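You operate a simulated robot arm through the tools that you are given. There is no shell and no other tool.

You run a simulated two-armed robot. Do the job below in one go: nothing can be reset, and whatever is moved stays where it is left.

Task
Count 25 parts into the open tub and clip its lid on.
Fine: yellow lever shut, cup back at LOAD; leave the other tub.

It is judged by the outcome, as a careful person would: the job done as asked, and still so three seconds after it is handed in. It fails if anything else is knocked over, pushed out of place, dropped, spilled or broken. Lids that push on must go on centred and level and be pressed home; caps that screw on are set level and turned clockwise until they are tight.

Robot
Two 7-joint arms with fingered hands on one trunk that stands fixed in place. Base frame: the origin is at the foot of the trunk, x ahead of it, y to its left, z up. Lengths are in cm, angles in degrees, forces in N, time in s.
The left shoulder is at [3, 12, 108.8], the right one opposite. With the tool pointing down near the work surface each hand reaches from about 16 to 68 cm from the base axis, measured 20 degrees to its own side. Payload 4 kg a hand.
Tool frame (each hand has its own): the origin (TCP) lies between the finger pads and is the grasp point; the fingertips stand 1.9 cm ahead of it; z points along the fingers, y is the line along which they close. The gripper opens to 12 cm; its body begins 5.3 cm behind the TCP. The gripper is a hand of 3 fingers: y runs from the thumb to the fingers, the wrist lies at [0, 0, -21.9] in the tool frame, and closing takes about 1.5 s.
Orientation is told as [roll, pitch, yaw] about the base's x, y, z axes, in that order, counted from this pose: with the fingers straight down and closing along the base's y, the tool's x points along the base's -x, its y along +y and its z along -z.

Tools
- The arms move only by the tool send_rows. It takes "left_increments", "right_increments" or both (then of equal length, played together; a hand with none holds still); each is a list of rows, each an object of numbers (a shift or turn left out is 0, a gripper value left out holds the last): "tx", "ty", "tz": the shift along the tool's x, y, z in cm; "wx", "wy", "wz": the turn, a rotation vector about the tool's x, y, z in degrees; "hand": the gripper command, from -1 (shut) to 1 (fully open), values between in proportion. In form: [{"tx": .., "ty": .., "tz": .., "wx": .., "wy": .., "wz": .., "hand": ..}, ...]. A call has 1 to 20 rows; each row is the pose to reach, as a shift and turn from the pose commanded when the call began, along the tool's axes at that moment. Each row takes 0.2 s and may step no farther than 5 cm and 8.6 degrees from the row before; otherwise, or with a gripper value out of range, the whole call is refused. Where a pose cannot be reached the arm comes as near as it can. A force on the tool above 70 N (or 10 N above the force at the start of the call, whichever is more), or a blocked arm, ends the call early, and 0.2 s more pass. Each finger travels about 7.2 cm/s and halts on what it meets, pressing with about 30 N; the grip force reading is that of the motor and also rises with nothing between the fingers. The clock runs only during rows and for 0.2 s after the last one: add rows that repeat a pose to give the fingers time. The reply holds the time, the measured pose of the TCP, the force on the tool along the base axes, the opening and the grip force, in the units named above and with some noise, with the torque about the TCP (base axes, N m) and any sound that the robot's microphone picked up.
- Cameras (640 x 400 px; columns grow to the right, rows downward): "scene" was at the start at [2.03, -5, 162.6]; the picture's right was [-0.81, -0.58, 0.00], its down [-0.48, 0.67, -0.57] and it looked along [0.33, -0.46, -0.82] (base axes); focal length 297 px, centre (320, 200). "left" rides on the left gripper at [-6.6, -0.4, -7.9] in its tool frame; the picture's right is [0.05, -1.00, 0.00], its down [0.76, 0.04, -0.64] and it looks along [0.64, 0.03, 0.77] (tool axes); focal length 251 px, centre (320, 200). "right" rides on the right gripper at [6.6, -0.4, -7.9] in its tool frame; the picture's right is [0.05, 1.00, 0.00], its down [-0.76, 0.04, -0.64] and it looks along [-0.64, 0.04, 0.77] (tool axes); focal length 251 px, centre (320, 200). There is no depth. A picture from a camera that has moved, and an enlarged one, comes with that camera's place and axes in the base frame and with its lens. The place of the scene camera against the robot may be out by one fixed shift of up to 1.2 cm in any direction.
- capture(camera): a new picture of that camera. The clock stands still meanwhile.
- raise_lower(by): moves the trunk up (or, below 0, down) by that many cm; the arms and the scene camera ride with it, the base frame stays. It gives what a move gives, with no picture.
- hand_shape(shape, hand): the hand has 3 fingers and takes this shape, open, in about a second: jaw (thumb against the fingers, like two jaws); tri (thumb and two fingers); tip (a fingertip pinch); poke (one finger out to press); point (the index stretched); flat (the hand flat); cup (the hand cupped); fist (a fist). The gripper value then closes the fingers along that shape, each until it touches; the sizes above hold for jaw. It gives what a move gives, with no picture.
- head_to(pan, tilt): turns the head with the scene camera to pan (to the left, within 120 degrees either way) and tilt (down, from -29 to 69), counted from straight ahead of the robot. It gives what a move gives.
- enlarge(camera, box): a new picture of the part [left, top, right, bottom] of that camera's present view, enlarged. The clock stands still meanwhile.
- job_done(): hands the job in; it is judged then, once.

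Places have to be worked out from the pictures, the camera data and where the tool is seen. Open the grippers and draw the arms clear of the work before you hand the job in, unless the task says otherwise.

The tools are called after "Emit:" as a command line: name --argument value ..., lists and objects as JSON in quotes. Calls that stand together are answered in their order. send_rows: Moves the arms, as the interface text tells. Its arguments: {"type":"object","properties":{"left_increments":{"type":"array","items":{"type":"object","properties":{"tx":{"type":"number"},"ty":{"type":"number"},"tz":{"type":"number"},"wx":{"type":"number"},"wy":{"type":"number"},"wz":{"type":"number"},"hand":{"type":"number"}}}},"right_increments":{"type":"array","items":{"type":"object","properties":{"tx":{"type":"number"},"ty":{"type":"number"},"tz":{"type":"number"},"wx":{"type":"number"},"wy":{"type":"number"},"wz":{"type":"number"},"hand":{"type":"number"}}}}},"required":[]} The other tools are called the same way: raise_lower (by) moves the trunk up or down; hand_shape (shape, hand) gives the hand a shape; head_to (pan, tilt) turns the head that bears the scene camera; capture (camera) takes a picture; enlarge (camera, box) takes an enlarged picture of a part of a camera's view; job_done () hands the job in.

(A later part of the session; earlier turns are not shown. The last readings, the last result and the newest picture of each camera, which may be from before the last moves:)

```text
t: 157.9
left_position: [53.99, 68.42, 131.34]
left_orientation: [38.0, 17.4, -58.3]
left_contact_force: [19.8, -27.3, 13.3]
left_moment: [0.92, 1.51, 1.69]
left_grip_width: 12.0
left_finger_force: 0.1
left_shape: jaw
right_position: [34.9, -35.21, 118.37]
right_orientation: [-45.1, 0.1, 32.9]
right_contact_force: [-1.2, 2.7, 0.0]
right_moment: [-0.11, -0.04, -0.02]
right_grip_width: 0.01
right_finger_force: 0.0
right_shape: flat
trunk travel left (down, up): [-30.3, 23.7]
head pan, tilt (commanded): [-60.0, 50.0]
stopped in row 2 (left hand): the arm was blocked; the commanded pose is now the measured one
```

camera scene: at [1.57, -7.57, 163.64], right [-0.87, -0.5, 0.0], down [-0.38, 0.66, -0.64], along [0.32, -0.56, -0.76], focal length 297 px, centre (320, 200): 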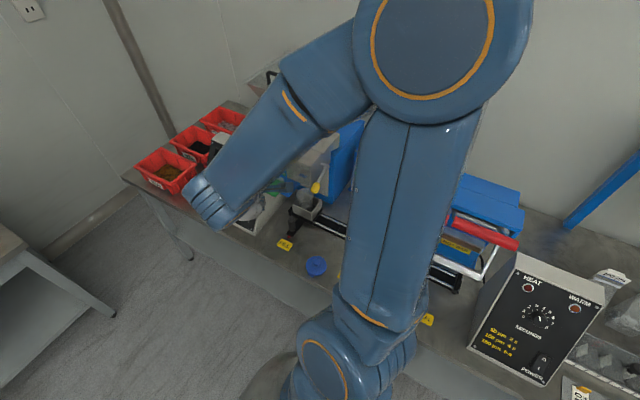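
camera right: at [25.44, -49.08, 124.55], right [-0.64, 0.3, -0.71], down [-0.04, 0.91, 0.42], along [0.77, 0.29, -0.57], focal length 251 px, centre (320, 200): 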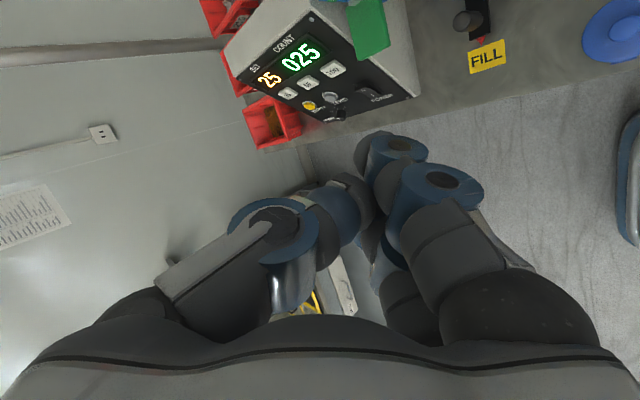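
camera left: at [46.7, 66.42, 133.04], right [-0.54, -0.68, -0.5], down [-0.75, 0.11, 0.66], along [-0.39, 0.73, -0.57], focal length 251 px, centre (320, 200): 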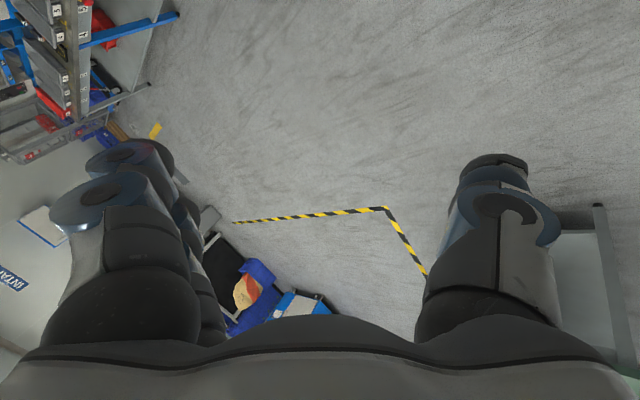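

The left hand follows the arc. I continue, adding a little inward motion so the elbow can bend.

Emit:
send_rows --left_increments '[{"tx": -4.2, "ty": 0.2, "tz": -0.45, "wx": -1.1, "wy": -2.1, "wz": 2.7}, {"tx": -8.4, "ty": 0.4, "tz": -0.9, "wx": -2.2, "wy": -4.2, "wz": 5.4}, {"tx": -12.6, "ty": 0.6, "tz": -1.3, "wx": -3.2, "wy": -6.3, "wz": 8.1}, {"tx": -16.5, "ty": 0.8, "tz": -1.8, "wx": -4.3, "wy": -8.4, "wz": 10.8}]' --right_increments '[{"tx": 2.4, "ty": -2.66, "tz": 2.7}, {"tx": 4.8, "ty": -5.3, "tz": 5.4}, {"tx": 6, "ty": -6.6, "tz": 6.7}, {"tx": 6, "ty": -6.6, "tz": 6.7}]'

Emit:
send_rows --left_increments '[{"tx": -4.2, "ty": 0.2, "tz": -0.45, "wx": -1.1, "wy": -2.1, "wz": 2.7}, {"tx": -8.4, "ty": 0.4, "tz": -0.9, "wx": -2.2, "wy": -4.2, "wz": 5.4}, {"tx": -12.6, "ty": 0.6, "tz": -1.3, "wx": -3.2, "wy": -6.3, "wz": 8.1}, {"tx": -16.5, "ty": 0.8, "tz": -1.8, "wx": -4.3, "wy": -8.4, "wz": 10.8}]' --right_increments '[{"tx": 2.4, "ty": -2.66, "tz": 2.7}, {"tx": 4.8, "ty": -5.3, "tz": 5.4}, {"tx": 6, "ty": -6.6, "tz": 6.7}, {"tx": 6, "ty": -6.6, "tz": 6.7}]'

```text
t: 158.2
left_position: [47.6, 74.56, 124.99]
left_orientation: [31.7, 12.6, -50.7]
left_contact_force: [7.4, -4.2, 7.5]
left_moment: [0.04, 0.68, 0.31]
left_grip_width: 11.99
left_finger_force: 0.0
left_shape: jaw
right_position: [34.8, -33.64, 118.59]
right_orientation: [-45.6, 0.3, 33.0]
right_contact_force: [0.2, 0.1, 0.7]
right_moment: [0.03, 0.02, -0.01]
right_grip_width: 0.0
right_finger_force: 0.0
right_shape: flat
trunk travel left (down, up): [-30.3, 23.7]
head pan, tilt (commanded): [-60.0, 50.0]
stopped in row 1 (left hand): the arm was blocked; the commanded pose is now the measured one
```

```text
t: 158.6
left_position: [51.19, 71.36, 127.89]
left_orientation: [35.1, 16.8, -56.7]
left_contact_force: [22.4, 27.1, 35.3]
left_moment: [-2.28, 2.16, -0.16]
left_grip_width: 12.0
left_finger_force: 0.1
left_shape: jaw
right_position: [35.31, -34.8, 117.93]
right_orientation: [-44.7, 0.1, 32.8]
right_contact_force: [0.5, -4.6, -1.4]
right_moment: [0.22, 0.02, 0.08]
right_grip_width: 0.0
right_finger_force: 0.0
right_shape: flat
trunk travel left (down, up): [-30.3, 23.7]
head pan, tilt (commanded): [-60.0, 50.0]
stopped in row 1 (left hand): the arm was blocked; the commanded pose is now the measured one
```

Inward motion makes it bounce, but pure arcs work. I try sweeping the left arm rigidly downward about its shoulder.

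Emit:
send_rows --left_increments '[{"tx": -0.54, "ty": -0.36, "tz": 4.45, "wx": 3.7, "wy": -1.5, "wz": 0.3}, {"tx": -1.1, "ty": -0.7, "tz": 8.9, "wx": 7.4, "wy": -3, "wz": 0.6}, {"tx": -1.6, "ty": -1.1, "tz": 13.3, "wx": 11.1, "wy": -4.5, "wz": 0.9}, {"tx": -2.2, "ty": -1.4, "tz": 17.8, "wx": 14.8, "wy": -6, "wz": 1.2}, {"tx": -2.7, "ty": -1.8, "tz": 22, "wx": 18.5, "wy": -7.5, "wz": 1.5}]' --right_increments '[{"tx": 2.4, "ty": -2.66, "tz": 2.7}, {"tx": 4.8, "ty": -5.3, "tz": 5.4}, {"tx": 6, "ty": -6.6, "tz": 6.7}, {"tx": 6, "ty": -6.6, "tz": 6.7}, {"tx": 6, "ty": -6.6, "tz": 6.7}]'

Emit:
send_rows --left_increments '[{"tx": -0.54, "ty": -0.36, "tz": 4.45, "wx": 3.7, "wy": -1.5, "wz": 0.3}, {"tx": -1.1, "ty": -0.7, "tz": 8.9, "wx": 7.4, "wy": -3, "wz": 0.6}, {"tx": -1.6, "ty": -1.1, "tz": 13.3, "wx": 11.1, "wy": -4.5, "wz": 0.9}, {"tx": -2.2, "ty": -1.4, "tz": 17.8, "wx": 14.8, "wy": -6, "wz": 1.2}, {"tx": -2.7, "ty": -1.8, "tz": 22, "wx": 18.5, "wy": -7.5, "wz": 1.5}]' --right_increments '[{"tx": 2.4, "ty": -2.66, "tz": 2.7}, {"tx": 4.8, "ty": -5.3, "tz": 5.4}, {"tx": 6, "ty": -6.6, "tz": 6.7}, {"tx": 6, "ty": -6.6, "tz": 6.7}, {"tx": 6, "ty": -6.6, "tz": 6.7}]'

```text
t: 159.6
left_position: [47.4, 71.15, 109.31]
left_orientation: [17.8, 6.5, -51.5]
left_contact_force: [7.2, 1.8, -4.2]
left_moment: [-0.16, 0.73, 0.33]
left_grip_width: 11.99
left_finger_force: 0.0
left_shape: jaw
left hand out of reach, approached as far as the arm can: row 1, 2, 3, 4, 5
right_position: [35.7, -43.52, 118.11]
right_orientation: [-44.9, 0.2, 33.1]
right_contact_force: [3.1, 0.0, 2.1]
right_moment: [0.16, 0.2, -0.05]
right_grip_width: 0.02
right_finger_force: 0.1
right_shape: flat
trunk travel left (down, up): [-30.3, 23.7]
head pan, tilt (commanded): [-60.0, 50.0]
stopped in row 5 (left hand): the arm was blocked; the commanded pose is now the measured one
```

```text
t: 159.9
left_position: [48.59, 69.94, 107.59]
left_orientation: [16.7, 6.8, -57.7]
left_contact_force: [1.0, -0.6, -0.6]
left_moment: [0.04, 0.07, 0.01]
left_grip_width: 11.99
left_finger_force: 0.0
left_shape: jaw
left hand out of reach, approached as far as the arm can: row 1
right_position: [35.29, -43.24, 118.21]
right_orientation: [-45.1, 0.1, 33.0]
right_contact_force: [-0.6, -0.2, 0.0]
right_moment: [0.01, 0.03, 0.0]
right_grip_width: 0.0
right_finger_force: 0.0
right_shape: flat
trunk travel left (down, up): [-30.3, 23.7]
head pan, tilt (commanded): [-60.0, 50.0]
stopped in row 1 (left hand): the arm was blocked; the commanded pose is now the measured one
```

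The downward sweep worked: the left elbow is bent again (about 71 cm reach) and the right hand moved outward too. I lower the left further and slightly inward.

Emit:
send_rows --left_increments '[{"tx": -0.6, "ty": -0.8, "tz": 1.9}, {"tx": -1.75, "ty": -2.4, "tz": 5.7}, {"tx": -2.9, "ty": -4, "tz": 9.5}, {"tx": -4.1, "ty": -5.5, "tz": 13.3}, {"tx": -5.3, "ty": -7.1, "tz": 17}, {"tx": -6, "ty": -9, "tz": 19}]' --right_increments '[{"tz": 0.3}, {"tz": 0.6}, {"tz": 1}, {"tz": 1}, {"tz": 1}, {"tz": 1}]'

```text
t: 160.3
left_position: [51.13, 68.2, 109.24]
left_orientation: [19.8, 8.5, -63.0]
left_contact_force: [23.2, -9.8, 21.2]
left_moment: [0.23, 2.16, 0.5]
left_grip_width: 11.98
left_finger_force: 0.1
left_shape: jaw
right_position: [35.31, -41.71, 118.06]
right_orientation: [-45.0, 0.1, 33.1]
right_contact_force: [-1.5, -1.4, -0.4]
right_moment: [0.06, -0.05, 0.09]
right_grip_width: 0.0
right_finger_force: 0.0
right_shape: flat
trunk travel left (down, up): [-30.3, 23.7]
head pan, tilt (commanded): [-60.0, 50.0]
stopped in row 1 (left hand): the arm was blocked; the commanded pose is now the measured one
```

Rigid sweeps about the shoulder are what the left arm follows, so I continue with those.

Emit:
send_rows --left_increments '[{"tx": -0.68, "ty": -1.54, "tz": 4.28, "wx": 3.18, "wy": -1.47}, {"tx": -1.36, "ty": -3.1, "tz": 8.56, "wx": 6.36, "wy": -2.94}, {"tx": -2, "ty": -4.6, "tz": 12.8, "wx": 9.5, "wy": -4.4}, {"tx": -2.7, "ty": -6.2, "tz": 17, "wx": 12.7, "wy": -5.9}, {"tx": -3.4, "ty": -7.7, "tz": 21.4, "wx": 15.9, "wy": -7.4}]' --right_increments '[{"tx": 1.2, "ty": -1.3, "tz": 1.35}, {"tx": 2.4, "ty": -2.66, "tz": 2.7}, {"tx": 2.4, "ty": -2.66, "tz": 2.7}, {"tx": 2.4, "ty": -2.66, "tz": 2.7}, {"tx": 2.4, "ty": -2.66, "tz": 2.7}]'

```text
t: 161.6
left_position: [42.54, 65.22, 86.66]
left_orientation: [3.0, 0.5, -59.2]
left_contact_force: [0.1, -0.2, 0.0]
left_moment: [0.05, 0.14, -0.03]
left_grip_width: 12.03
left_finger_force: 0.2
left_shape: jaw
left hand out of reach, approached as far as the arm can: row 1, 2, 3, 4, 5
right_position: [35.06, -43.4, 118.26]
right_orientation: [-45.1, 0.0, 33.1]
right_contact_force: [-0.2, 0.2, 0.6]
right_moment: [0.02, 0.0, 0.0]
right_grip_width: 0.02
right_finger_force: 0.1
right_shape: flat
trunk travel left (down, up): [-30.3, 23.7]
head pan, tilt (commanded): [-60.0, 50.0]
stopped in row 5 (left hand): the arm was blocked; the commanded pose is now the measured one
```

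The left arm is now clearly bent and at rest at (42.5,65,86.7). I bring it inward gently.

Emit:
send_rows --left_increments '[{"tx": -0.2, "ty": -0.45}, {"tx": -0.6, "ty": -1.4}, {"tx": -1.2, "ty": -2.8}, {"tx": -2, "ty": -4.6}, {"tx": -2.8, "ty": -6.4}, {"tx": -3.6, "ty": -8.2}, {"tx": -4.4, "ty": -10}, {"tx": -5.2, "ty": -11.9}, {"tx": -6, "ty": -13.7}]'

```text
t: 161.9
left_position: [48.33, 61.88, 89.79]
left_orientation: [7.7, 0.5, -67.8]
left_contact_force: [-13.3, -7.0, -0.6]
left_moment: [0.67, -1.17, -0.37]
left_grip_width: 12.01
left_finger_force: 0.2
left_shape: jaw
right_position: [35.46, -41.61, 118.16]
right_orientation: [-45.0, -0.1, 33.1]
right_contact_force: [-1.4, 2.6, 0.0]
right_moment: [-0.1, -0.05, -0.04]
right_grip_width: 0.0
right_finger_force: 0.1
right_shape: flat
trunk travel left (down, up): [-30.3, 23.7]
head pan, tilt (commanded): [-60.0, 50.0]
stopped in row 1 (left hand): the arm was blocked; the commanded pose is now the measured one
```

The left hand's yaw (−68°) is at its wrist limit. I rotate it back towards zero yaw in place.

Emit:
send_rows --left_increments '[{"wz": -4}, {"wz": -12}, {"wz": -20}, {"wz": -28}, {"wz": -36}, {"wz": -44}, {"wz": -52}, {"wz": -60}, {"wz": -66}]'

```text
t: 162.2
left_position: [43.2, 65.97, 87.45]
left_orientation: [4.8, 0.2, -61.3]
left_contact_force: [0.3, -0.3, -1.0]
left_moment: [0.04, 0.12, 0.0]
left_grip_width: 12.01
left_finger_force: 0.1
left_shape: jaw
right_position: [34.78, -38.64, 118.55]
right_orientation: [-45.6, 0.0, 33.1]
right_contact_force: [-0.7, 1.4, 0.2]
right_moment: [-0.01, -0.01, -0.01]
right_grip_width: 0.01
right_finger_force: 0.1
right_shape: flat
trunk travel left (down, up): [-30.3, 23.7]
head pan, tilt (commanded): [-60.0, 50.0]
stopped in row 1 (left hand): the arm was blocked; the commanded pose is now the measured one
```

The left is quiet again. I use the chance for the right arm alone: outward and yaw back.

Emit:
send_rows --right_increments '[{"tx": 1.2, "ty": -1.3, "tz": 1.35}, {"tx": 2.4, "ty": -2.66, "tz": 2.7}, {"tx": 3.6, "ty": -4, "tz": 4}, {"tx": 4.2, "ty": -4.7, "tz": 4.8}, {"tx": 4.2, "ty": -4.7, "tz": 4.8}]'

```text
t: 162.5
left_position: [45.91, 65.37, 89.43]
left_orientation: [8.3, 1.4, -66.9]
left_contact_force: [9.4, 24.5, -5.0]
left_moment: [-1.69, 0.15, -0.52]
left_grip_width: 11.97
left_finger_force: 0.0
left_shape: jaw
right_position: [35.74, -38.59, 117.98]
right_orientation: [-44.9, 0.2, 33.1]
right_contact_force: [3.3, -4.0, -1.8]
right_moment: [0.17, 0.17, -0.01]
right_grip_width: 0.0
right_finger_force: 0.1
right_shape: flat
trunk travel left (down, up): [-30.3, 23.7]
head pan, tilt (commanded): [-60.0, 50.0]
stopped in row 1 (left hand): the arm was blocked; the commanded pose is now the measured one
```

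The left wrist is twisted far relative to its arm. Moving the left hand round to the front without turning it should untwist the wrist.

Emit:
send_rows --left_increments '[{"tx": -2.1, "ty": 1.2, "tz": 0.2}, {"tx": -6.2, "ty": 3.5, "tz": 0.5}, {"tx": -10.4, "ty": 5.8, "tz": 0.9}, {"tx": -14.5, "ty": 8, "tz": 1.2}, {"tx": -18.5, "ty": 9.5, "tz": 1.2}, {"tx": -22.5, "ty": 10.5, "tz": 1.2}]' --right_increments '[{"tx": 1.2, "ty": -1.3, "tz": 1.35}, {"tx": 2.4, "ty": -2.66, "tz": 2.7}, {"tx": 3.6, "ty": -4, "tz": 4}, {"tx": 3.6, "ty": -4, "tz": 4}, {"tx": 3.6, "ty": -4, "tz": 4}, {"tx": 3.6, "ty": -4, "tz": 4}]'

Emit:
send_rows --left_increments '[{"tx": -2.1, "ty": 1.2, "tz": 0.2}, {"tx": -6.2, "ty": 3.5, "tz": 0.5}, {"tx": -10.4, "ty": 5.8, "tz": 0.9}, {"tx": -14.5, "ty": 8, "tz": 1.2}, {"tx": -18.5, "ty": 9.5, "tz": 1.2}, {"tx": -22.5, "ty": 10.5, "tz": 1.2}]' --right_increments '[{"tx": 1.2, "ty": -1.3, "tz": 1.35}, {"tx": 2.4, "ty": -2.66, "tz": 2.7}, {"tx": 2.4, "ty": -2.66, "tz": 2.7}, {"tx": 2.4, "ty": -2.66, "tz": 2.7}, {"tx": 2.4, "ty": -2.66, "tz": 2.7}, {"tx": 2.4, "ty": -2.66, "tz": 2.7}]'

```text
t: 162.9
left_position: [48.54, 63.7, 90.58]
left_orientation: [9.4, 1.0, -69.0]
left_contact_force: [1.1, -1.5, -0.2]
left_moment: [0.13, 0.1, 0.0]
left_grip_width: 11.99
left_finger_force: 0.1
left_shape: jaw
right_position: [35.42, -37.07, 118.16]
right_orientation: [-45.1, 0.0, 33.1]
right_contact_force: [0.3, 0.0, -0.3]
right_moment: [-0.01, 0.01, 0.02]
right_grip_width: 0.0
right_finger_force: 0.1
right_shape: flat
trunk travel left (down, up): [-30.3, 23.7]
head pan, tilt (commanded): [-60.0, 50.0]
stopped in row 1 (left hand): the arm was blocked; the commanded pose is now the measured one
```

```text
t: 163.2
left_position: [49.13, 63.71, 91.3]
left_orientation: [10.0, 1.9, -70.4]
left_contact_force: [-10.0, -2.3, -10.0]
left_moment: [-0.1, -0.67, 0.54]
left_grip_width: 11.99
left_finger_force: 0.1
left_shape: jaw
right_position: [35.83, -36.34, 117.75]
right_orientation: [-44.7, 0.1, 33.1]
right_contact_force: [2.9, -2.5, -1.2]
right_moment: [0.14, 0.12, -0.04]
right_grip_width: 0.0
right_finger_force: 0.0
right_shape: flat
trunk travel left (down, up): [-30.3, 23.7]
head pan, tilt (commanded): [-60.0, 50.0]
stopped in row 1 (left hand): the arm was blocked; the commanded pose is now the measured one
```

I use full-size steps for both hands.

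Emit:
send_rows --left_increments '[{"tx": -4.2, "ty": 2.3, "tz": 0.3}, {"tx": -8.4, "ty": 4.6, "tz": 0.6}, {"tx": -12.6, "ty": 6.9, "tz": 0.9}, {"tx": -16.8, "ty": 9, "tz": 1.2}, {"tx": -21, "ty": 10.5, "tz": 1.2}]' --right_increments '[{"tx": 2.4, "ty": -2.66, "tz": 2.7}, {"tx": 4.8, "ty": -5.3, "tz": 5.4}, {"tx": 6, "ty": -6.6, "tz": 6.7}, {"tx": 6, "ty": -6.6, "tz": 6.7}, {"tx": 6, "ty": -6.6, "tz": 6.7}]'

Emit:
send_rows --left_increments '[{"tx": -4.2, "ty": 2.3, "tz": 0.3}, {"tx": -8.4, "ty": 4.6, "tz": 0.6}, {"tx": -12.6, "ty": 6.9, "tz": 0.9}, {"tx": -16.8, "ty": 9, "tz": 1.2}, {"tx": -21, "ty": 10.5, "tz": 1.2}]' --right_increments '[{"tx": 2.4, "ty": -2.66, "tz": 2.7}, {"tx": 4.8, "ty": -5.3, "tz": 5.4}, {"tx": 6, "ty": -6.6, "tz": 6.7}, {"tx": 6, "ty": -6.6, "tz": 6.7}, {"tx": 6, "ty": -6.6, "tz": 6.7}]'

```text
t: 163.5
left_position: [50.15, 63.18, 91.25]
left_orientation: [10.4, 1.9, -72.4]
left_contact_force: [4.4, -1.2, 1.7]
left_moment: [0.11, 0.35, 0.12]
left_grip_width: 12.0
left_finger_force: 0.1
left_shape: jaw
right_position: [35.34, -35.2, 118.22]
right_orientation: [-45.3, 0.0, 33.4]
right_contact_force: [0.6, -0.7, -0.8]
right_moment: [0.07, 0.05, -0.04]
right_grip_width: 0.0
right_finger_force: 0.0
right_shape: flat
trunk travel left (down, up): [-30.3, 23.7]
head pan, tilt (commanded): [-60.0, 50.0]
stopped in row 1 (left hand): the arm was blocked; the commanded pose is now the measured one
```

```text
t: 164.2
left_position: [57.3, 56.39, 92.15]
left_orientation: [11.7, 2.1, -74.7]
left_contact_force: [-14.4, 7.1, -11.7]
left_moment: [-0.51, -1.29, -0.15]
left_grip_width: 12.0
left_finger_force: 0.1
left_shape: jaw
left hand out of reach, approached as far as the arm can: row 2, 3
right_position: [35.72, -42.29, 117.71]
right_orientation: [-45.1, 0.1, 33.4]
right_contact_force: [-0.2, 1.8, 0.8]
right_moment: [-0.06, -0.03, 0.0]
right_grip_width: 0.01
right_finger_force: 0.1
right_shape: flat
trunk travel left (down, up): [-30.3, 23.7]
head pan, tilt (commanded): [-60.0, 50.0]
stopped in row 3 (left hand): the arm was blocked; the commanded pose is now the measured one
```

Good progress on both. I continue the same way.

Emit:
send_rows --left_increments '[{"tx": -4.3, "ty": 1.9, "tz": 0.4}, {"tx": -8.6, "ty": 3.6, "tz": 0.8}, {"tx": -12.9, "ty": 5, "tz": 1.2}, {"tx": -17.2, "ty": 6, "tz": 1.2}, {"tx": -21.5, "ty": 7, "tz": 1.2}]' --right_increments '[{"tx": 1.2, "ty": -1.3, "tz": 1.35}, {"tx": 2.4, "ty": -2.66, "tz": 2.7}, {"tx": 2.4, "ty": -2.66, "tz": 2.7}, {"tx": 2.4, "ty": -2.66, "tz": 2.7}, {"tx": 2.4, "ty": -2.66, "tz": 2.7}]'

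Emit:
send_rows --left_increments '[{"tx": -4.3, "ty": 1.9, "tz": 0.4}, {"tx": -8.6, "ty": 3.6, "tz": 0.8}, {"tx": -12.9, "ty": 5, "tz": 1.2}, {"tx": -17.2, "ty": 6, "tz": 1.2}, {"tx": -21.5, "ty": 7, "tz": 1.2}]' --right_increments '[{"tx": 1.2, "ty": -1.3, "tz": 1.35}, {"tx": 1.2, "ty": -1.3, "tz": 1.35}, {"tx": 1.2, "ty": -1.3, "tz": 1.35}, {"tx": 1.2, "ty": -1.3, "tz": 1.35}, {"tx": 1.2, "ty": -1.3, "tz": 1.35}]'

```text
t: 164.5
left_position: [57.53, 54.9, 91.96]
left_orientation: [10.7, 1.7, -74.5]
left_contact_force: [-6.0, -4.3, -0.8]
left_moment: [0.18, -0.19, 0.25]
left_grip_width: 12.01
left_finger_force: 0.0
left_shape: jaw
left hand out of reach, approached as far as the arm can: row 1
right_position: [35.82, -41.33, 117.55]
right_orientation: [-44.9, -0.2, 33.4]
right_contact_force: [-0.2, -0.3, -1.1]
right_moment: [0.01, 0.02, -0.04]
right_grip_width: 0.0
right_finger_force: 0.1
right_shape: flat
trunk travel left (down, up): [-30.3, 23.7]
head pan, tilt (commanded): [-60.0, 50.0]
stopped in row 1 (left hand): the arm was blocked; the commanded pose is now the measured one
```

```text
t: 164.8
left_position: [57.87, 54.76, 91.81]
left_orientation: [11.4, 2.2, -76.4]
left_contact_force: [5.9, -3.4, 1.8]
left_moment: [0.18, 0.44, 0.11]
left_grip_width: 11.98
left_finger_force: 0.1
left_shape: jaw
left hand out of reach, approached as far as the arm can: row 1
right_position: [35.83, -39.81, 117.65]
right_orientation: [-44.7, -0.1, 33.5]
right_contact_force: [0.9, -1.7, -0.8]
right_moment: [0.03, 0.03, -0.01]
right_grip_width: 0.0
right_finger_force: 0.0
right_shape: flat
trunk travel left (down, up): [-30.3, 23.7]
head pan, tilt (commanded): [-60.0, 50.0]
stopped in row 1 (left hand): the arm was blocked; the commanded pose is now the measured one
```

I keep repeating with full steps.

Emit:
send_rows --left_increments '[{"tx": -4.4, "ty": 1.2, "tz": 0.4}, {"tx": -8.8, "ty": 2.4, "tz": 0.8}, {"tx": -13.2, "ty": 3.6, "tz": 1.2}, {"tx": -17.6, "ty": 4.2, "tz": 1.2}, {"tx": -22, "ty": 4.8, "tz": 1.2}]' --right_increments '[{"tx": 2.4, "ty": -2.66, "tz": 2.7}, {"tx": 3.6, "ty": -4, "tz": 4}, {"tx": 3.6, "ty": -4, "tz": 4}, {"tx": 3.6, "ty": -4, "tz": 4}, {"tx": 3.6, "ty": -4, "tz": 4}]'

Emit:
send_rows --left_increments '[{"tx": -4.4, "ty": 1.2, "tz": 0.4}, {"tx": -8.8, "ty": 2.4, "tz": 0.8}, {"tx": -13.2, "ty": 3.6, "tz": 1.2}, {"tx": -17.6, "ty": 4.2, "tz": 1.2}, {"tx": -22, "ty": 4.8, "tz": 1.2}]' --right_increments '[{"tx": 2.4, "ty": -2.66, "tz": 2.7}, {"tx": 3.6, "ty": -4, "tz": 4}, {"tx": 3.6, "ty": -4, "tz": 4}, {"tx": 3.6, "ty": -4, "tz": 4}, {"tx": 3.6, "ty": -4, "tz": 4}]'

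Emit:
send_rows --left_increments '[{"tx": -4.4, "ty": 1.2, "tz": 0.4}, {"tx": -8.8, "ty": 2.4, "tz": 0.8}, {"tx": -13.2, "ty": 3.6, "tz": 1.2}, {"tx": -17.6, "ty": 4.2, "tz": 1.2}, {"tx": -22, "ty": 4.8, "tz": 1.2}]' --right_increments '[{"tx": 2.4, "ty": -2.66, "tz": 2.7}, {"tx": 3.6, "ty": -4, "tz": 4}, {"tx": 3.6, "ty": -4, "tz": 4}, {"tx": 3.6, "ty": -4, "tz": 4}, {"tx": 3.6, "ty": -4, "tz": 4}]'

```text
t: 165.3
left_position: [59.49, 51.81, 91.14]
left_orientation: [11.1, 2.3, -76.0]
left_contact_force: [-31.0, 5.5, -12.8]
left_moment: [-0.44, -2.4, -0.14]
left_grip_width: 11.99
left_finger_force: 0.1
left_shape: jaw
right_position: [35.98, -42.58, 117.57]
right_orientation: [-44.9, -0.1, 33.6]
right_contact_force: [0.5, 0.3, 0.1]
right_moment: [-0.07, 0.0, -0.04]
right_grip_width: 0.01
right_finger_force: 0.0
right_shape: flat
trunk travel left (down, up): [-30.3, 23.7]
head pan, tilt (commanded): [-60.0, 50.0]
stopped in row 2 (left hand): the arm was blocked; the commanded pose is now the measured one
```

```text
t: 165.7
left_position: [60.97, 50.41, 91.95]
left_orientation: [11.6, 2.1, -77.0]
left_contact_force: [0.3, -1.5, 0.0]
left_moment: [0.06, 0.05, 0.0]
left_grip_width: 11.99
left_finger_force: 0.1
left_shape: jaw
right_position: [36.07, -42.21, 117.63]
right_orientation: [-44.9, -0.2, 33.7]
right_contact_force: [-0.1, 0.4, -0.2]
right_moment: [0.01, 0.02, 0.0]
right_grip_width: 0.0
right_finger_force: 0.0
right_shape: flat
trunk travel left (down, up): [-30.3, 23.7]
head pan, tilt (commanded): [-60.0, 50.0]
stopped in row 1 (left hand): the arm was blocked; the commanded pose is now the measured one
```

```text
t: 166.4
left_position: [65.03, 42.29, 91.08]
left_orientation: [11.7, 1.8, -77.7]
left_contact_force: [1.1, -0.8, -0.2]
left_moment: [0.05, 0.07, 0.01]
left_grip_width: 12.02
left_finger_force: 0.2
left_shape: jaw
left hand out of reach, approached as far as the arm can: row 2, 3
right_position: [36.16, -46.26, 117.83]
right_orientation: [-45.1, -0.2, 33.7]
right_contact_force: [-0.9, 0.7, -0.1]
right_moment: [-0.02, 0.01, -0.03]
right_grip_width: 0.0
right_finger_force: 0.1
right_shape: flat
trunk travel left (down, up): [-30.3, 23.7]
head pan, tilt (commanded): [-60.0, 50.0]
stopped in row 3 (left hand): the arm was blocked; the commanded pose is now the measured one
```

The left hand is coming round to the front. I continue.

Emit:
send_rows --left_increments '[{"tx": -4.6, "ty": 0.7, "tz": 0.2}, {"tx": -9.2, "ty": 1.2, "tz": 0.4}, {"tx": -13.8, "ty": 1.4, "tz": 0.6}, {"tx": -18.4, "ty": 1.4, "tz": 0.6}, {"tx": -23, "ty": 1.2, "tz": 0.6}]' --right_increments '[{"tz": 0.2}, {"tz": 0.4}, {"tz": 0.4}, {"tz": 0.4}, {"tz": 0.4}]'

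Emit:
send_rows --left_increments '[{"tx": -4.6, "ty": 0.7, "tz": 0.2}, {"tx": -9.2, "ty": 1.2, "tz": 0.4}, {"tx": -13.8, "ty": 1.4, "tz": 0.6}, {"tx": -18.4, "ty": 1.4, "tz": 0.6}, {"tx": -23, "ty": 1.2, "tz": 0.6}]' --right_increments '[{"tz": 0.2}, {"tz": 0.4}, {"tz": 0.4}, {"tz": 0.4}, {"tz": 0.4}]'

```text
t: 166.7
left_position: [65.64, 42.13, 91.32]
left_orientation: [12.1, 2.4, -77.6]
left_contact_force: [0.4, -1.1, 0.6]
left_moment: [0.08, 0.0, -0.02]
left_grip_width: 12.0
left_finger_force: 0.0
left_shape: jaw
right_position: [36.3, -44.8, 117.46]
right_orientation: [-44.9, -0.2, 33.7]
right_contact_force: [-0.4, 0.5, -0.7]
right_moment: [-0.02, -0.01, -0.01]
right_grip_width: 0.01
right_finger_force: 0.0
right_shape: flat
trunk travel left (down, up): [-30.3, 23.7]
head pan, tilt (commanded): [-60.0, 50.0]
stopped in row 1 (left hand): the arm was blocked; the commanded pose is now the measured one
```

```text
t: 167.1
left_position: [65.08, 41.9, 90.79]
left_orientation: [11.3, 2.1, -77.7]
left_contact_force: [0.4, -1.3, 0.4]
left_moment: [0.1, 0.08, -0.01]
left_grip_width: 12.01
left_finger_force: 0.1
left_shape: jaw
right_position: [36.19, -42.28, 117.61]
right_orientation: [-45.0, -0.2, 33.8]
right_contact_force: [-0.1, 1.0, 0.6]
right_moment: [-0.05, -0.01, -0.02]
right_grip_width: 0.0
right_finger_force: 0.0
right_shape: flat
trunk travel left (down, up): [-30.3, 23.7]
head pan, tilt (commanded): [-60.0, 50.0]
stopped in row 1 (left hand): the arm was blocked; the commanded pose is now the measured one
```

The left is quiet at (65,42,91). I test a right-only move.

Emit:
send_rows --right_increments '[{"tx": 1.2, "ty": -1.3, "tz": 1.35}, {"tx": 2.4, "ty": -2.66, "tz": 2.7}, {"tx": 2.4, "ty": -2.66, "tz": 2.7}]'

```text
t: 167.4
left_position: [64.54, 43.44, 91.04]
left_orientation: [11.4, 2.5, -78.0]
left_contact_force: [0.3, -0.6, 0.0]
left_moment: [0.04, 0.04, 0.0]
left_grip_width: 11.98
left_finger_force: 0.1
left_shape: jaw
right_position: [36.37, -41.29, 117.54]
right_orientation: [-45.0, -0.4, 33.9]
right_contact_force: [0.0, 0.2, 0.1]
right_moment: [0.0, -0.03, 0.0]
right_grip_width: 0.0
right_finger_force: 0.1
right_shape: flat
trunk travel left (down, up): [-30.3, 23.7]
head pan, tilt (commanded): [-60.0, 50.0]
stopped in row 1 (left hand): the arm was blocked; the commanded pose is now the measured one
```

I look at the left arm's posture.

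Emit:
head_to --pan 30 --tilt 45

Emit:
capture --camera "scene"

Emit:
capture --camera "left"

```text
t: 169.0
left_position: [64.49, 43.63, 90.84]
left_orientation: [11.2, 2.3, -77.8]
left_contact_force: [0.0, 0.9, 0.3]
left_moment: [0.0, -0.01, 0.0]
left_grip_width: 11.99
left_finger_force: 0.2
left_shape: jaw
right_position: [36.29, -41.25, 117.65]
right_orientation: [-45.0, -0.3, 33.8]
right_contact_force: [0.8, -0.9, -0.2]
right_moment: [-0.01, 0.01, 0.01]
right_grip_width: 0.0
right_finger_force: 0.1
right_shape: flat
trunk travel left (down, up): [-30.3, 23.7]
head pan, tilt (commanded): [30.0, 45.0]
```

```text
taken
camera scene: at [4.91, 2.82, 164.3], right [0.5, -0.87, 0.0], down [-0.61, -0.35, -0.71], along [0.61, 0.35, -0.71], focal length 297 px, centre (320, 200)
```

scene: 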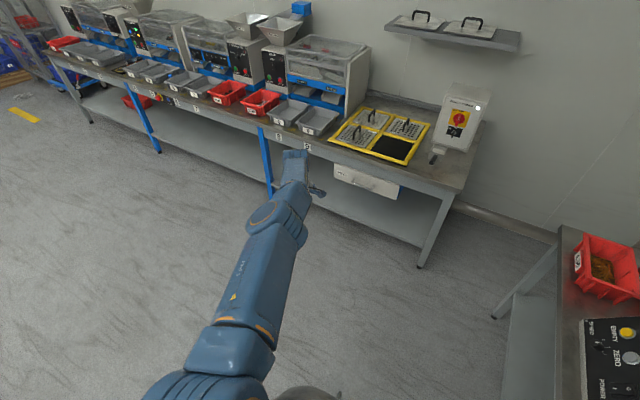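

```text
taken
camera left: at [64.13, 36.39, 98.19], right [-0.97, -0.15, -0.19], down [-0.24, 0.7, 0.67], along [0.04, 0.7, -0.72], focal length 251 px, centre (320, 200)
```

left: 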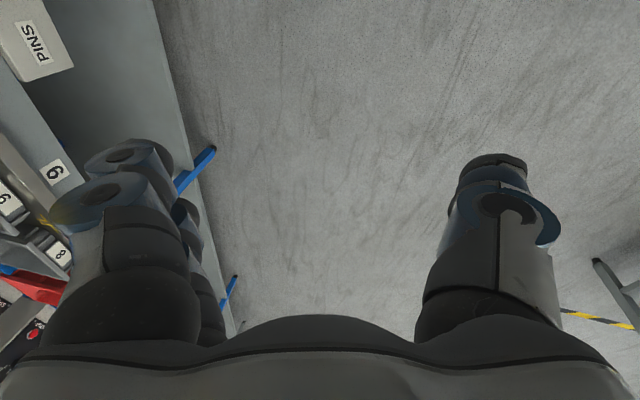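

I keep moving the left hand across the front (−y) without turning it, with the right pushed outward as well.

Emit:
send_rows --left_increments '[{"tx": -4.5, "ty": -1}, {"tx": -9, "ty": -2}, {"tx": -13.5, "ty": -3}, {"tx": -18, "ty": -4}, {"tx": -22.5, "ty": -5}]' --right_increments '[{"tx": 2.4, "ty": -2.66, "tz": 2.7}, {"tx": 2.4, "ty": -2.66, "tz": 2.7}, {"tx": 2.4, "ty": -2.66, "tz": 2.7}, {"tx": 2.4, "ty": -2.66, "tz": 2.7}, {"tx": 2.4, "ty": -2.66, "tz": 2.7}]'

Emit:
send_rows --left_increments '[{"tx": -4.5, "ty": -1}, {"tx": -9, "ty": -2}, {"tx": -13.5, "ty": -3}, {"tx": -18, "ty": -4}, {"tx": -22.5, "ty": -5}]' --right_increments '[{"tx": 2.4, "ty": -2.66, "tz": 2.7}, {"tx": 2.4, "ty": -2.66, "tz": 2.7}, {"tx": 2.4, "ty": -2.66, "tz": 2.7}, {"tx": 2.4, "ty": -2.66, "tz": 2.7}, {"tx": 2.4, "ty": -2.66, "tz": 2.7}]'

Emit:
send_rows --left_increments '[{"tx": -4.5, "ty": -1}, {"tx": -9, "ty": -2}, {"tx": -13.5, "ty": -3}, {"tx": -18, "ty": -4}, {"tx": -22.5, "ty": -5}]' --right_increments '[{"tx": 1.2, "ty": -1.3, "tz": 1.35}, {"tx": 1.2, "ty": -1.3, "tz": 1.35}, {"tx": 1.2, "ty": -1.3, "tz": 1.35}, {"tx": 1.2, "ty": -1.3, "tz": 1.35}, {"tx": 1.2, "ty": -1.3, "tz": 1.35}]'

```text
t: 169.4
left_position: [63.92, 43.6, 90.04]
left_orientation: [10.6, 2.4, -78.0]
left_contact_force: [0.4, -2.0, 0.2]
left_moment: [0.1, 0.09, 0.0]
left_grip_width: 12.0
left_finger_force: 0.0
left_shape: jaw
left hand out of reach, approached as far as the arm can: row 1
right_position: [36.3, -40.77, 117.64]
right_orientation: [-45.0, -0.2, 33.8]
right_contact_force: [-0.3, 1.2, 0.1]
right_moment: [-0.03, 0.01, -0.02]
right_grip_width: 0.01
right_finger_force: 0.1
right_shape: flat
trunk travel left (down, up): [-30.3, 23.7]
head pan, tilt (commanded): [30.0, 45.0]
stopped in row 1 (left hand): the arm was blocked; the commanded pose is now the measured one
```

```text
t: 169.8
left_position: [63.38, 43.26, 89.58]
left_orientation: [9.2, 2.6, -74.3]
left_contact_force: [0.0, 0.4, -1.0]
left_moment: [-0.02, -0.02, -0.03]
left_grip_width: 12.02
left_finger_force: 0.1
left_shape: jaw
right_position: [36.5, -42.64, 117.6]
right_orientation: [-45.1, -0.3, 33.7]
right_contact_force: [-0.8, 0.4, -0.5]
right_moment: [-0.03, -0.02, -0.02]
right_grip_width: 0.0
right_finger_force: 0.1
right_shape: flat
trunk travel left (down, up): [-30.3, 23.7]
head pan, tilt (commanded): [30.0, 45.0]
stopped in row 2 (left hand): the arm was blocked; the commanded pose is now the measured one
```

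```text
t: 170.1
left_position: [62.94, 42.73, 88.61]
left_orientation: [8.1, 2.5, -74.8]
left_contact_force: [0.4, -0.7, 0.3]
left_moment: [0.08, 0.02, 0.03]
left_grip_width: 12.01
left_finger_force: 0.0
left_shape: jaw
left hand out of reach, approached as far as the arm can: row 1
right_position: [36.58, -41.54, 117.4]
right_orientation: [-45.0, -0.3, 33.8]
right_contact_force: [-0.3, 0.4, 1.4]
right_moment: [-0.04, 0.0, -0.01]
right_grip_width: 0.0
right_finger_force: 0.0
right_shape: flat
trunk travel left (down, up): [-30.3, 23.7]
head pan, tilt (commanded): [30.0, 45.0]
stopped in row 1 (left hand): the arm was blocked; the commanded pose is now the measured one
```

The motions are calm now. I try turning the left hand's yaw back (it went from −78° to −75°) with full rotation steps.

Emit:
send_rows --left_increments '[{"wz": -8.4}, {"wz": -16.8}, {"wz": -25}, {"wz": -33}, {"wz": -41}]' --right_increments '[{"tx": 1.2, "ty": -1.3, "tz": 1.35}, {"tx": 2.4, "ty": -2.66, "tz": 2.7}, {"tx": 2.4, "ty": -2.66, "tz": 2.7}, {"tx": 2.4, "ty": -2.66, "tz": 2.7}, {"tx": 2.4, "ty": -2.66, "tz": 2.7}]'

Emit:
send_rows --left_increments '[{"wz": -8.4}, {"wz": -16.8}, {"wz": -25}, {"wz": -33}, {"wz": -41}]' --right_increments '[{"tx": 1.2, "ty": -1.3, "tz": 1.35}, {"tx": 2.4, "ty": -2.66, "tz": 2.7}, {"tx": 2.4, "ty": -2.66, "tz": 2.7}, {"tx": 2.4, "ty": -2.66, "tz": 2.7}, {"tx": 2.4, "ty": -2.66, "tz": 2.7}]'

```text
t: 170.5
left_position: [62.63, 44.34, 89.0]
left_orientation: [8.6, 2.4, -71.3]
left_contact_force: [0.4, -0.1, -0.5]
left_moment: [0.07, 0.01, 0.05]
left_grip_width: 11.98
left_finger_force: 0.1
left_shape: jaw
right_position: [36.89, -40.51, 117.45]
right_orientation: [-44.8, -0.4, 33.9]
right_contact_force: [0.4, 0.3, -0.5]
right_moment: [0.01, 0.01, -0.02]
right_grip_width: 0.0
right_finger_force: 0.1
right_shape: flat
trunk travel left (down, up): [-30.3, 23.7]
head pan, tilt (commanded): [30.0, 45.0]
stopped in row 1 (left hand): the arm was blocked; the commanded pose is now the measured one
```

```text
t: 170.8
left_position: [61.68, 45.77, 88.83]
left_orientation: [8.5, 1.7, -68.5]
left_contact_force: [0.9, -0.4, 0.8]
left_moment: [0.01, 0.05, 0.02]
left_grip_width: 12.0
left_finger_force: 0.0
left_shape: jaw
right_position: [36.73, -38.77, 117.46]
right_orientation: [-45.0, -0.5, 33.9]
right_contact_force: [-0.8, 1.1, 0.2]
right_moment: [0.0, 0.02, -0.01]
right_grip_width: 0.0
right_finger_force: 0.1
right_shape: flat
trunk travel left (down, up): [-30.3, 23.7]
head pan, tilt (commanded): [30.0, 45.0]
stopped in row 1 (left hand): the arm was blocked; the commanded pose is now the measured one
```

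Each call turns the left wrist a few degrees back. I repeat, countering the y drift of both hands.

Emit:
send_rows --left_increments '[{"tx": -1.9, "ty": -0.7, "wz": -8.4}, {"tx": -1.9, "ty": -0.7, "wz": -16.8}, {"tx": -1.9, "ty": -0.7, "wz": -25}, {"tx": -1.9, "ty": -0.7, "wz": -33}]' --right_increments '[{"tx": 2.5, "ty": -2.75, "tz": 2.8}, {"tx": 3.5, "ty": -3.9, "tz": 4}, {"tx": 3.5, "ty": -3.9, "tz": 4}, {"tx": 3.5, "ty": -3.9, "tz": 4}]'

Emit:
send_rows --left_increments '[{"tx": -1.9, "ty": -0.7, "wz": -8.4}, {"tx": -1.9, "ty": -0.7, "wz": -16.8}, {"tx": -1.9, "ty": -0.7, "wz": -25}, {"tx": -1.9, "ty": -0.7, "wz": -33}]' --right_increments '[{"tx": 2.5, "ty": -2.75, "tz": 2.8}, {"tx": 3.5, "ty": -3.9, "tz": 4}, {"tx": 3.5, "ty": -3.9, "tz": 4}, {"tx": 3.5, "ty": -3.9, "tz": 4}]'

Emit:
send_rows --left_increments '[{"tx": -1.9, "ty": -0.7, "wz": -8.4}, {"tx": -1.9, "ty": -0.7, "wz": -16.8}, {"tx": -1.9, "ty": -0.7, "wz": -25}, {"tx": -1.9, "ty": -0.7, "wz": -33}]' --right_increments '[{"tx": 2.5, "ty": -2.75, "tz": 2.8}, {"tx": 3.5, "ty": -3.9, "tz": 4}, {"tx": 3.5, "ty": -3.9, "tz": 4}, {"tx": 3.5, "ty": -3.9, "tz": 4}]'

```text
t: 171.3
left_position: [61.92, 46.2, 89.02]
left_orientation: [9.1, 0.2, -58.0]
left_contact_force: [7.7, -7.2, 7.0]
left_moment: [0.49, 0.58, 0.15]
left_grip_width: 11.98
left_finger_force: 0.0
left_shape: jaw
right_position: [36.84, -41.58, 117.51]
right_orientation: [-45.1, -0.5, 33.9]
right_contact_force: [0.6, 0.0, 0.5]
right_moment: [0.04, 0.01, -0.01]
right_grip_width: 0.01
right_finger_force: 0.1
right_shape: flat
trunk travel left (down, up): [-30.3, 23.7]
head pan, tilt (commanded): [30.0, 45.0]
stopped in row 2 (left hand): the arm was blocked; the commanded pose is now the measured one
```

```text
t: 171.9
left_position: [61.08, 46.26, 88.41]
left_orientation: [8.0, -1.1, -42.9]
left_contact_force: [-2.9, -2.9, 4.1]
left_moment: [0.16, -0.08, 0.13]
left_grip_width: 12.0
left_finger_force: 0.0
left_shape: jaw
right_position: [37.17, -45.91, 117.28]
right_orientation: [-45.0, -0.4, 34.0]
right_contact_force: [0.4, -0.8, 0.4]
right_moment: [0.03, 0.0, -0.01]
right_grip_width: 0.01
right_finger_force: 0.0
right_shape: flat
trunk travel left (down, up): [-30.3, 23.7]
head pan, tilt (commanded): [30.0, 45.0]
stopped in row 2 (left hand): the arm was blocked; the commanded pose is now the measured one
```

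```text
t: 172.2
left_position: [61.26, 45.05, 88.45]
left_orientation: [7.0, -1.8, -40.6]
left_contact_force: [0.0, -0.9, 0.0]
left_moment: [0.02, 0.06, -0.01]
left_grip_width: 11.97
left_finger_force: 0.1
left_shape: jaw
right_position: [37.15, -45.48, 117.47]
right_orientation: [-45.0, -0.5, 34.1]
right_contact_force: [0.2, 0.4, 0.5]
right_moment: [-0.06, 0.0, -0.05]
right_grip_width: 0.0
right_finger_force: 0.0
right_shape: flat
trunk travel left (down, up): [-30.3, 23.7]
head pan, tilt (commanded): [30.0, 45.0]
stopped in row 1 (left hand): the arm was blocked; the commanded pose is now the measured one
```

The left yaw is at −41° now. A few more of these.

Emit:
send_rows --left_increments '[{"tx": -0.5, "ty": -1.5, "wz": -8.4}, {"tx": -0.5, "ty": -1.5, "wz": -16.8}, {"tx": -0.5, "ty": -1.5, "wz": -25}, {"tx": -0.5, "ty": -1.5, "wz": -33}]' --right_increments '[{"tx": 1.0, "ty": -1.2, "tz": 1.2}, {"tx": 1.0, "ty": -1.2, "tz": 1.2}, {"tx": 1.0, "ty": -1.2, "tz": 1.2}, {"tx": 1.0, "ty": -1.2, "tz": 1.2}]'

Emit:
send_rows --left_increments '[{"tx": -0.5, "ty": -1.5, "wz": -8.4}, {"tx": -0.5, "ty": -1.5, "wz": -16.8}, {"tx": -0.5, "ty": -1.5, "wz": -25}, {"tx": -0.5, "ty": -1.5, "wz": -33}]' --right_increments '[{"tx": 1.0, "ty": -1.2, "tz": 1.2}, {"tx": 1.0, "ty": -1.2, "tz": 1.2}, {"tx": 1.0, "ty": -1.2, "tz": 1.2}, {"tx": 1.0, "ty": -1.2, "tz": 1.2}]'

Emit:
send_rows --left_increments '[{"tx": -0.5, "ty": -1.5, "wz": -8.4}, {"tx": -0.5, "ty": -1.5, "wz": -16.8}, {"tx": -0.5, "ty": -1.5, "wz": -25}, {"tx": -0.5, "ty": -1.5, "wz": -33}]' --right_increments '[{"tx": 1.0, "ty": -1.2, "tz": 1.2}, {"tx": 1.0, "ty": -1.2, "tz": 1.2}, {"tx": 1.0, "ty": -1.2, "tz": 1.2}, {"tx": 1.0, "ty": -1.2, "tz": 1.2}]'

```text
t: 172.5
left_position: [61.25, 46.53, 89.12]
left_orientation: [8.1, -2.2, -36.8]
left_contact_force: [-0.1, -0.3, 0.3]
left_moment: [0.03, 0.04, -0.03]
left_grip_width: 11.96
left_finger_force: 0.1
left_shape: jaw
right_position: [37.46, -44.53, 117.07]
right_orientation: [-44.7, -0.7, 34.1]
right_contact_force: [0.6, -0.1, -0.4]
right_moment: [0.04, 0.03, -0.03]
right_grip_width: 0.0
right_finger_force: 0.1
right_shape: flat
trunk travel left (down, up): [-30.3, 23.7]
head pan, tilt (commanded): [30.0, 45.0]
stopped in row 1 (left hand): the arm was blocked; the commanded pose is now the measured one
```

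```text
t: 172.9
left_position: [60.31, 47.72, 88.81]
left_orientation: [7.6, -2.6, -33.7]
left_contact_force: [1.4, -0.5, 0.2]
left_moment: [0.04, 0.08, -0.02]
left_grip_width: 12.0
left_finger_force: 0.1
left_shape: jaw
left hand out of reach, approached as far as the arm can: row 1
right_position: [37.44, -42.63, 117.33]
right_orientation: [-45.0, -0.7, 34.3]
right_contact_force: [-0.4, 0.4, 1.1]
right_moment: [-0.03, 0.0, -0.02]
right_grip_width: 0.0
right_finger_force: 0.0
right_shape: flat
trunk travel left (down, up): [-30.3, 23.7]
head pan, tilt (commanded): [30.0, 45.0]
stopped in row 1 (left hand): the arm was blocked; the commanded pose is now the measured one
```

```text
t: 173.3
left_position: [59.65, 48.9, 88.61]
left_orientation: [7.2, -3.6, -24.3]
left_contact_force: [-5.0, 1.9, -2.1]
left_moment: [-0.15, -0.37, -0.08]
left_grip_width: 11.99
left_finger_force: 0.1
left_shape: jaw
right_position: [37.39, -42.41, 117.48]
right_orientation: [-44.9, -0.6, 34.1]
right_contact_force: [-0.5, 1.8, 0.1]
right_moment: [-0.07, -0.03, -0.01]
right_grip_width: 0.01
right_finger_force: 0.0
right_shape: flat
trunk travel left (down, up): [-30.3, 23.7]
head pan, tilt (commanded): [30.0, 45.0]
stopped in row 2 (left hand): the arm was blocked; the commanded pose is now the measured one
```

The left hand's yaw is −24° now. I bring it inward.

Emit:
send_rows --left_increments '[{"tx": 1.8, "ty": -4.3, "wz": -2}, {"tx": 3.6, "ty": -8.6, "wz": -4}, {"tx": 5.4, "ty": -12.9, "wz": -6}, {"tx": 7.2, "ty": -17.2, "wz": -8}, {"tx": 9, "ty": -21.5, "wz": -10}]' --right_increments '[{"tx": 1.8, "ty": -2, "tz": 2.0}, {"tx": 1.8, "ty": -2, "tz": 2.0}, {"tx": 1.8, "ty": -2, "tz": 2.0}, {"tx": 1.8, "ty": -2, "tz": 2.0}, {"tx": 1.8, "ty": -2, "tz": 2.0}]'

Emit:
send_rows --left_increments '[{"tx": 1.8, "ty": -4.3, "wz": -2}, {"tx": 3.6, "ty": -8.6, "wz": -4}, {"tx": 5.4, "ty": -12.9, "wz": -6}, {"tx": 7.2, "ty": -17.2, "wz": -8}, {"tx": 9, "ty": -21.5, "wz": -10}]' --right_increments '[{"tx": 1.8, "ty": -2, "tz": 2.0}, {"tx": 1.8, "ty": -2, "tz": 2.0}, {"tx": 1.8, "ty": -2, "tz": 2.0}, {"tx": 1.8, "ty": -2, "tz": 2.0}, {"tx": 1.8, "ty": -2, "tz": 2.0}]'

```text
t: 174.5
left_position: [43.82, 33.74, 85.25]
left_orientation: [6.5, -4.9, -14.1]
left_contact_force: [0.2, -0.9, 0.0]
left_moment: [-0.01, 0.0, 0.06]
left_grip_width: 12.03
left_finger_force: 0.1
left_shape: jaw
right_position: [37.72, -46.34, 117.24]
right_orientation: [-44.7, -0.7, 34.0]
right_contact_force: [0.3, -0.2, -0.7]
right_moment: [-0.03, -0.03, -0.02]
right_grip_width: 0.0
right_finger_force: 0.1
right_shape: flat
trunk travel left (down, up): [-30.3, 23.7]
head pan, tilt (commanded): [30.0, 45.0]
```

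```text
t: 175.7
left_position: [30.16, 15.16, 82.04]
left_orientation: [5.6, -5.9, -3.8]
left_contact_force: [0.2, -0.5, -0.7]
left_moment: [0.05, 0.0, 0.01]
left_grip_width: 12.0
left_finger_force: 0.0
left_shape: jaw
right_position: [37.83, -49.63, 117.08]
right_orientation: [-44.8, -0.8, 34.0]
right_contact_force: [-0.1, 0.1, 1.3]
right_moment: [-0.01, 0.01, 0.03]
right_grip_width: 0.01
right_finger_force: 0.1
right_shape: flat
trunk travel left (down, up): [-30.3, 23.7]
head pan, tilt (commanded): [30.0, 45.0]
```

Both calls ran through: the left arm has recovered. I park the left hand at about (40,25,104) with the tool down.

Emit:
send_rows --left_increments '[{"tx": -1.2, "ty": 1.2, "tz": -2.8, "wx": 0.7, "wy": 0.7}, {"tx": -2.5, "ty": 2.5, "tz": -5.5, "wx": 1.4, "wy": 1.5}, {"tx": -3.8, "ty": 3.8, "tz": -8.3, "wx": 2.1, "wy": 2.2}, {"tx": -5, "ty": 5, "tz": -11, "wx": 2.8, "wy": 3}, {"tx": -6.2, "ty": 6.2, "tz": -13.8, "wx": 3.5, "wy": 3.7}, {"tx": -7.5, "ty": 7.5, "tz": -16.5, "wx": 4.2, "wy": 4.4}, {"tx": -8.8, "ty": 8.8, "tz": -19.3, "wx": 4.9, "wy": 5.2}, {"tx": -10, "ty": 10, "tz": -22, "wx": 5.6, "wy": 5.9}]'

Emit:
head_to --pan -60 --tilt 50

Emit:
capture --camera "scene"

Emit:
capture --camera "right"

```text
t: 177.5
left_position: [38.29, 22.58, 105.89]
left_orientation: [-0.2, 0.0, -3.7]
left_contact_force: [0.7, -0.4, -0.1]
left_moment: [0.01, -0.01, 0.0]
left_grip_width: 12.02
left_finger_force: 0.1
left_shape: jaw
right_position: [37.76, -49.49, 117.39]
right_orientation: [-44.8, -0.7, 34.0]
right_contact_force: [0.2, -1.0, 0.1]
right_moment: [-0.05, 0.02, 0.01]
right_grip_width: 0.0
right_finger_force: 0.1
right_shape: flat
trunk travel left (down, up): [-30.3, 23.7]
head pan, tilt (commanded): [30.0, 45.0]
```

```text
t: 179.2
left_position: [38.34, 22.49, 105.65]
left_orientation: [-0.1, 0.0, -3.6]
left_contact_force: [0.6, 0.3, 0.0]
left_moment: [0.02, 0.02, 0.02]
left_grip_width: 11.99
left_finger_force: 0.1
left_shape: jaw
right_position: [37.73, -49.49, 117.22]
right_orientation: [-44.7, -0.6, 34.1]
right_contact_force: [0.4, -0.6, 0.3]
right_moment: [0.04, -0.01, -0.02]
right_grip_width: 0.04
right_finger_force: 0.1
right_shape: flat
trunk travel left (down, up): [-30.3, 23.7]
head pan, tilt (commanded): [-60.0, 50.0]
```

```text
taken
camera scene: at [1.71, -7.92, 163.61], right [-0.87, -0.5, 0.0], down [-0.38, 0.66, -0.64], along [0.32, -0.56, -0.77], focal length 297 px, centre (320, 200)
```

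scene: 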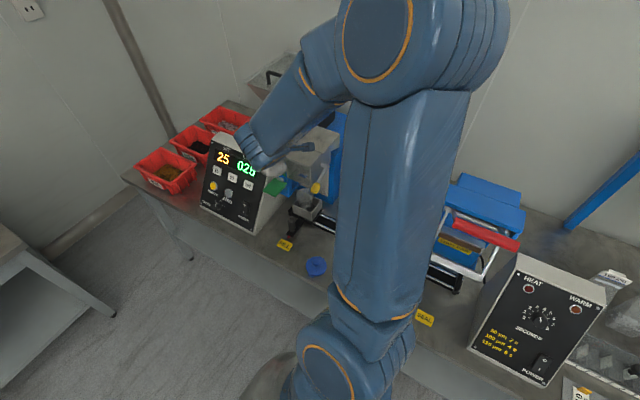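

```text
taken
camera right: at [29.25, -48.88, 123.01], right [-0.43, 0.56, -0.7], down [0.36, 0.83, 0.44], along [0.83, -0.06, -0.56], focal length 251 px, centre (320, 200)
```

right: 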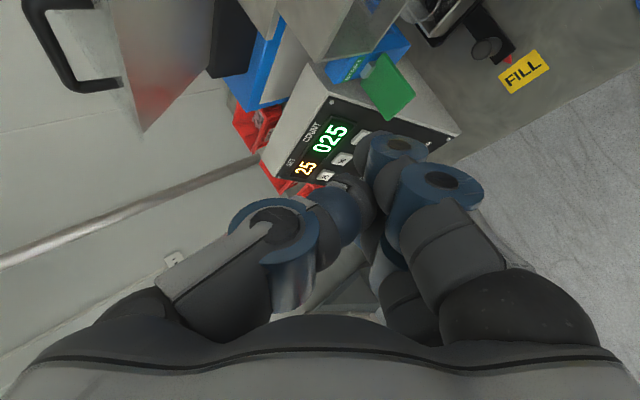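

The robot is healthy again, and COUNT still shows 025. I go back to the jaw shape and unwind the yaw to about −7° at roll −45°, slowly and away from the body.

Emit:
hand_shape --hand "right" --shape "jaw"

Emit:
send_rows --right_increments '[{"tx": -0.2, "ty": 0.2, "tz": -0.4, "wy": 2.9, "wz": 2.9, "hand": -0.1}, {"tx": -0.4, "ty": 0.3, "tz": -0.8, "wy": 5.8, "wz": 5.8}, {"tx": -0.6, "ty": 0.5, "tz": -1.3, "wy": 8.7, "wz": 8.7}, {"tx": -0.7, "ty": 0.7, "tz": -1.7, "wy": 11.6, "wz": 11.6}, {"tx": -0.9, "ty": 0.85, "tz": -2.1, "wy": 14.5, "wz": 14.5}, {"tx": -1.1, "ty": 1.0, "tz": -2.5, "wy": 17.4, "wz": 17.4}, {"tx": -1.3, "ty": 1.2, "tz": -2.9, "wy": 20.2, "wz": 20.2}, {"tx": -1.5, "ty": 1.4, "tz": -3.4, "wy": 23.1, "wz": 23.1}, {"tx": -1.7, "ty": 1.5, "tz": -3.8, "wy": 26, "wz": 26}, {"tx": -1.85, "ty": 1.7, "tz": -4.2, "wy": 28.9, "wz": 29.1}]'

Emit:
capture --camera "scene"

```text
t: 180.1
left_position: [38.22, 22.54, 105.89]
left_orientation: [-0.1, -0.1, -3.7]
left_contact_force: [-0.1, 0.5, -0.7]
left_moment: [0.02, -0.02, -0.02]
left_grip_width: 12.03
left_finger_force: 0.1
left_shape: jaw
right_position: [37.68, -49.69, 117.21]
right_orientation: [-44.8, -0.7, 34.0]
right_contact_force: [-0.6, -0.1, -0.8]
right_moment: [0.03, 0.02, 0.0]
right_grip_width: 11.99
right_finger_force: 0.1
right_shape: jaw
trunk travel left (down, up): [-30.3, 23.7]
head pan, tilt (commanded): [-60.0, 50.0]
```

```text
t: 182.3
left_position: [38.28, 22.4, 105.76]
left_orientation: [0.0, -0.1, -3.7]
left_contact_force: [0.0, -0.4, 0.1]
left_moment: [-0.04, -0.01, 0.0]
left_grip_width: 12.0
left_finger_force: 0.1
left_shape: jaw
right_position: [36.96, -45.08, 118.94]
right_orientation: [-44.3, -0.6, -7.2]
right_contact_force: [0.1, -0.5, 0.5]
right_moment: [0.02, -0.02, -0.06]
right_grip_width: 5.42
right_finger_force: 0.0
right_shape: jaw
trunk travel left (down, up): [-30.3, 23.7]
head pan, tilt (commanded): [-60.0, 50.0]
```

```text
taken
camera scene: at [1.74, -7.91, 163.61], right [-0.87, -0.5, 0.0], down [-0.38, 0.66, -0.64], along [0.32, -0.56, -0.77], focal length 297 px, centre (320, 200)
```

scene: 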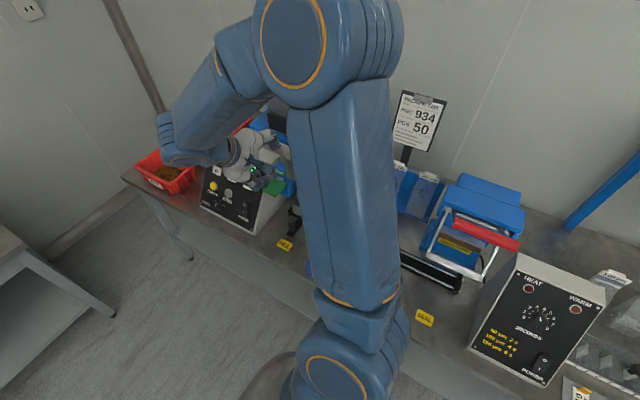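

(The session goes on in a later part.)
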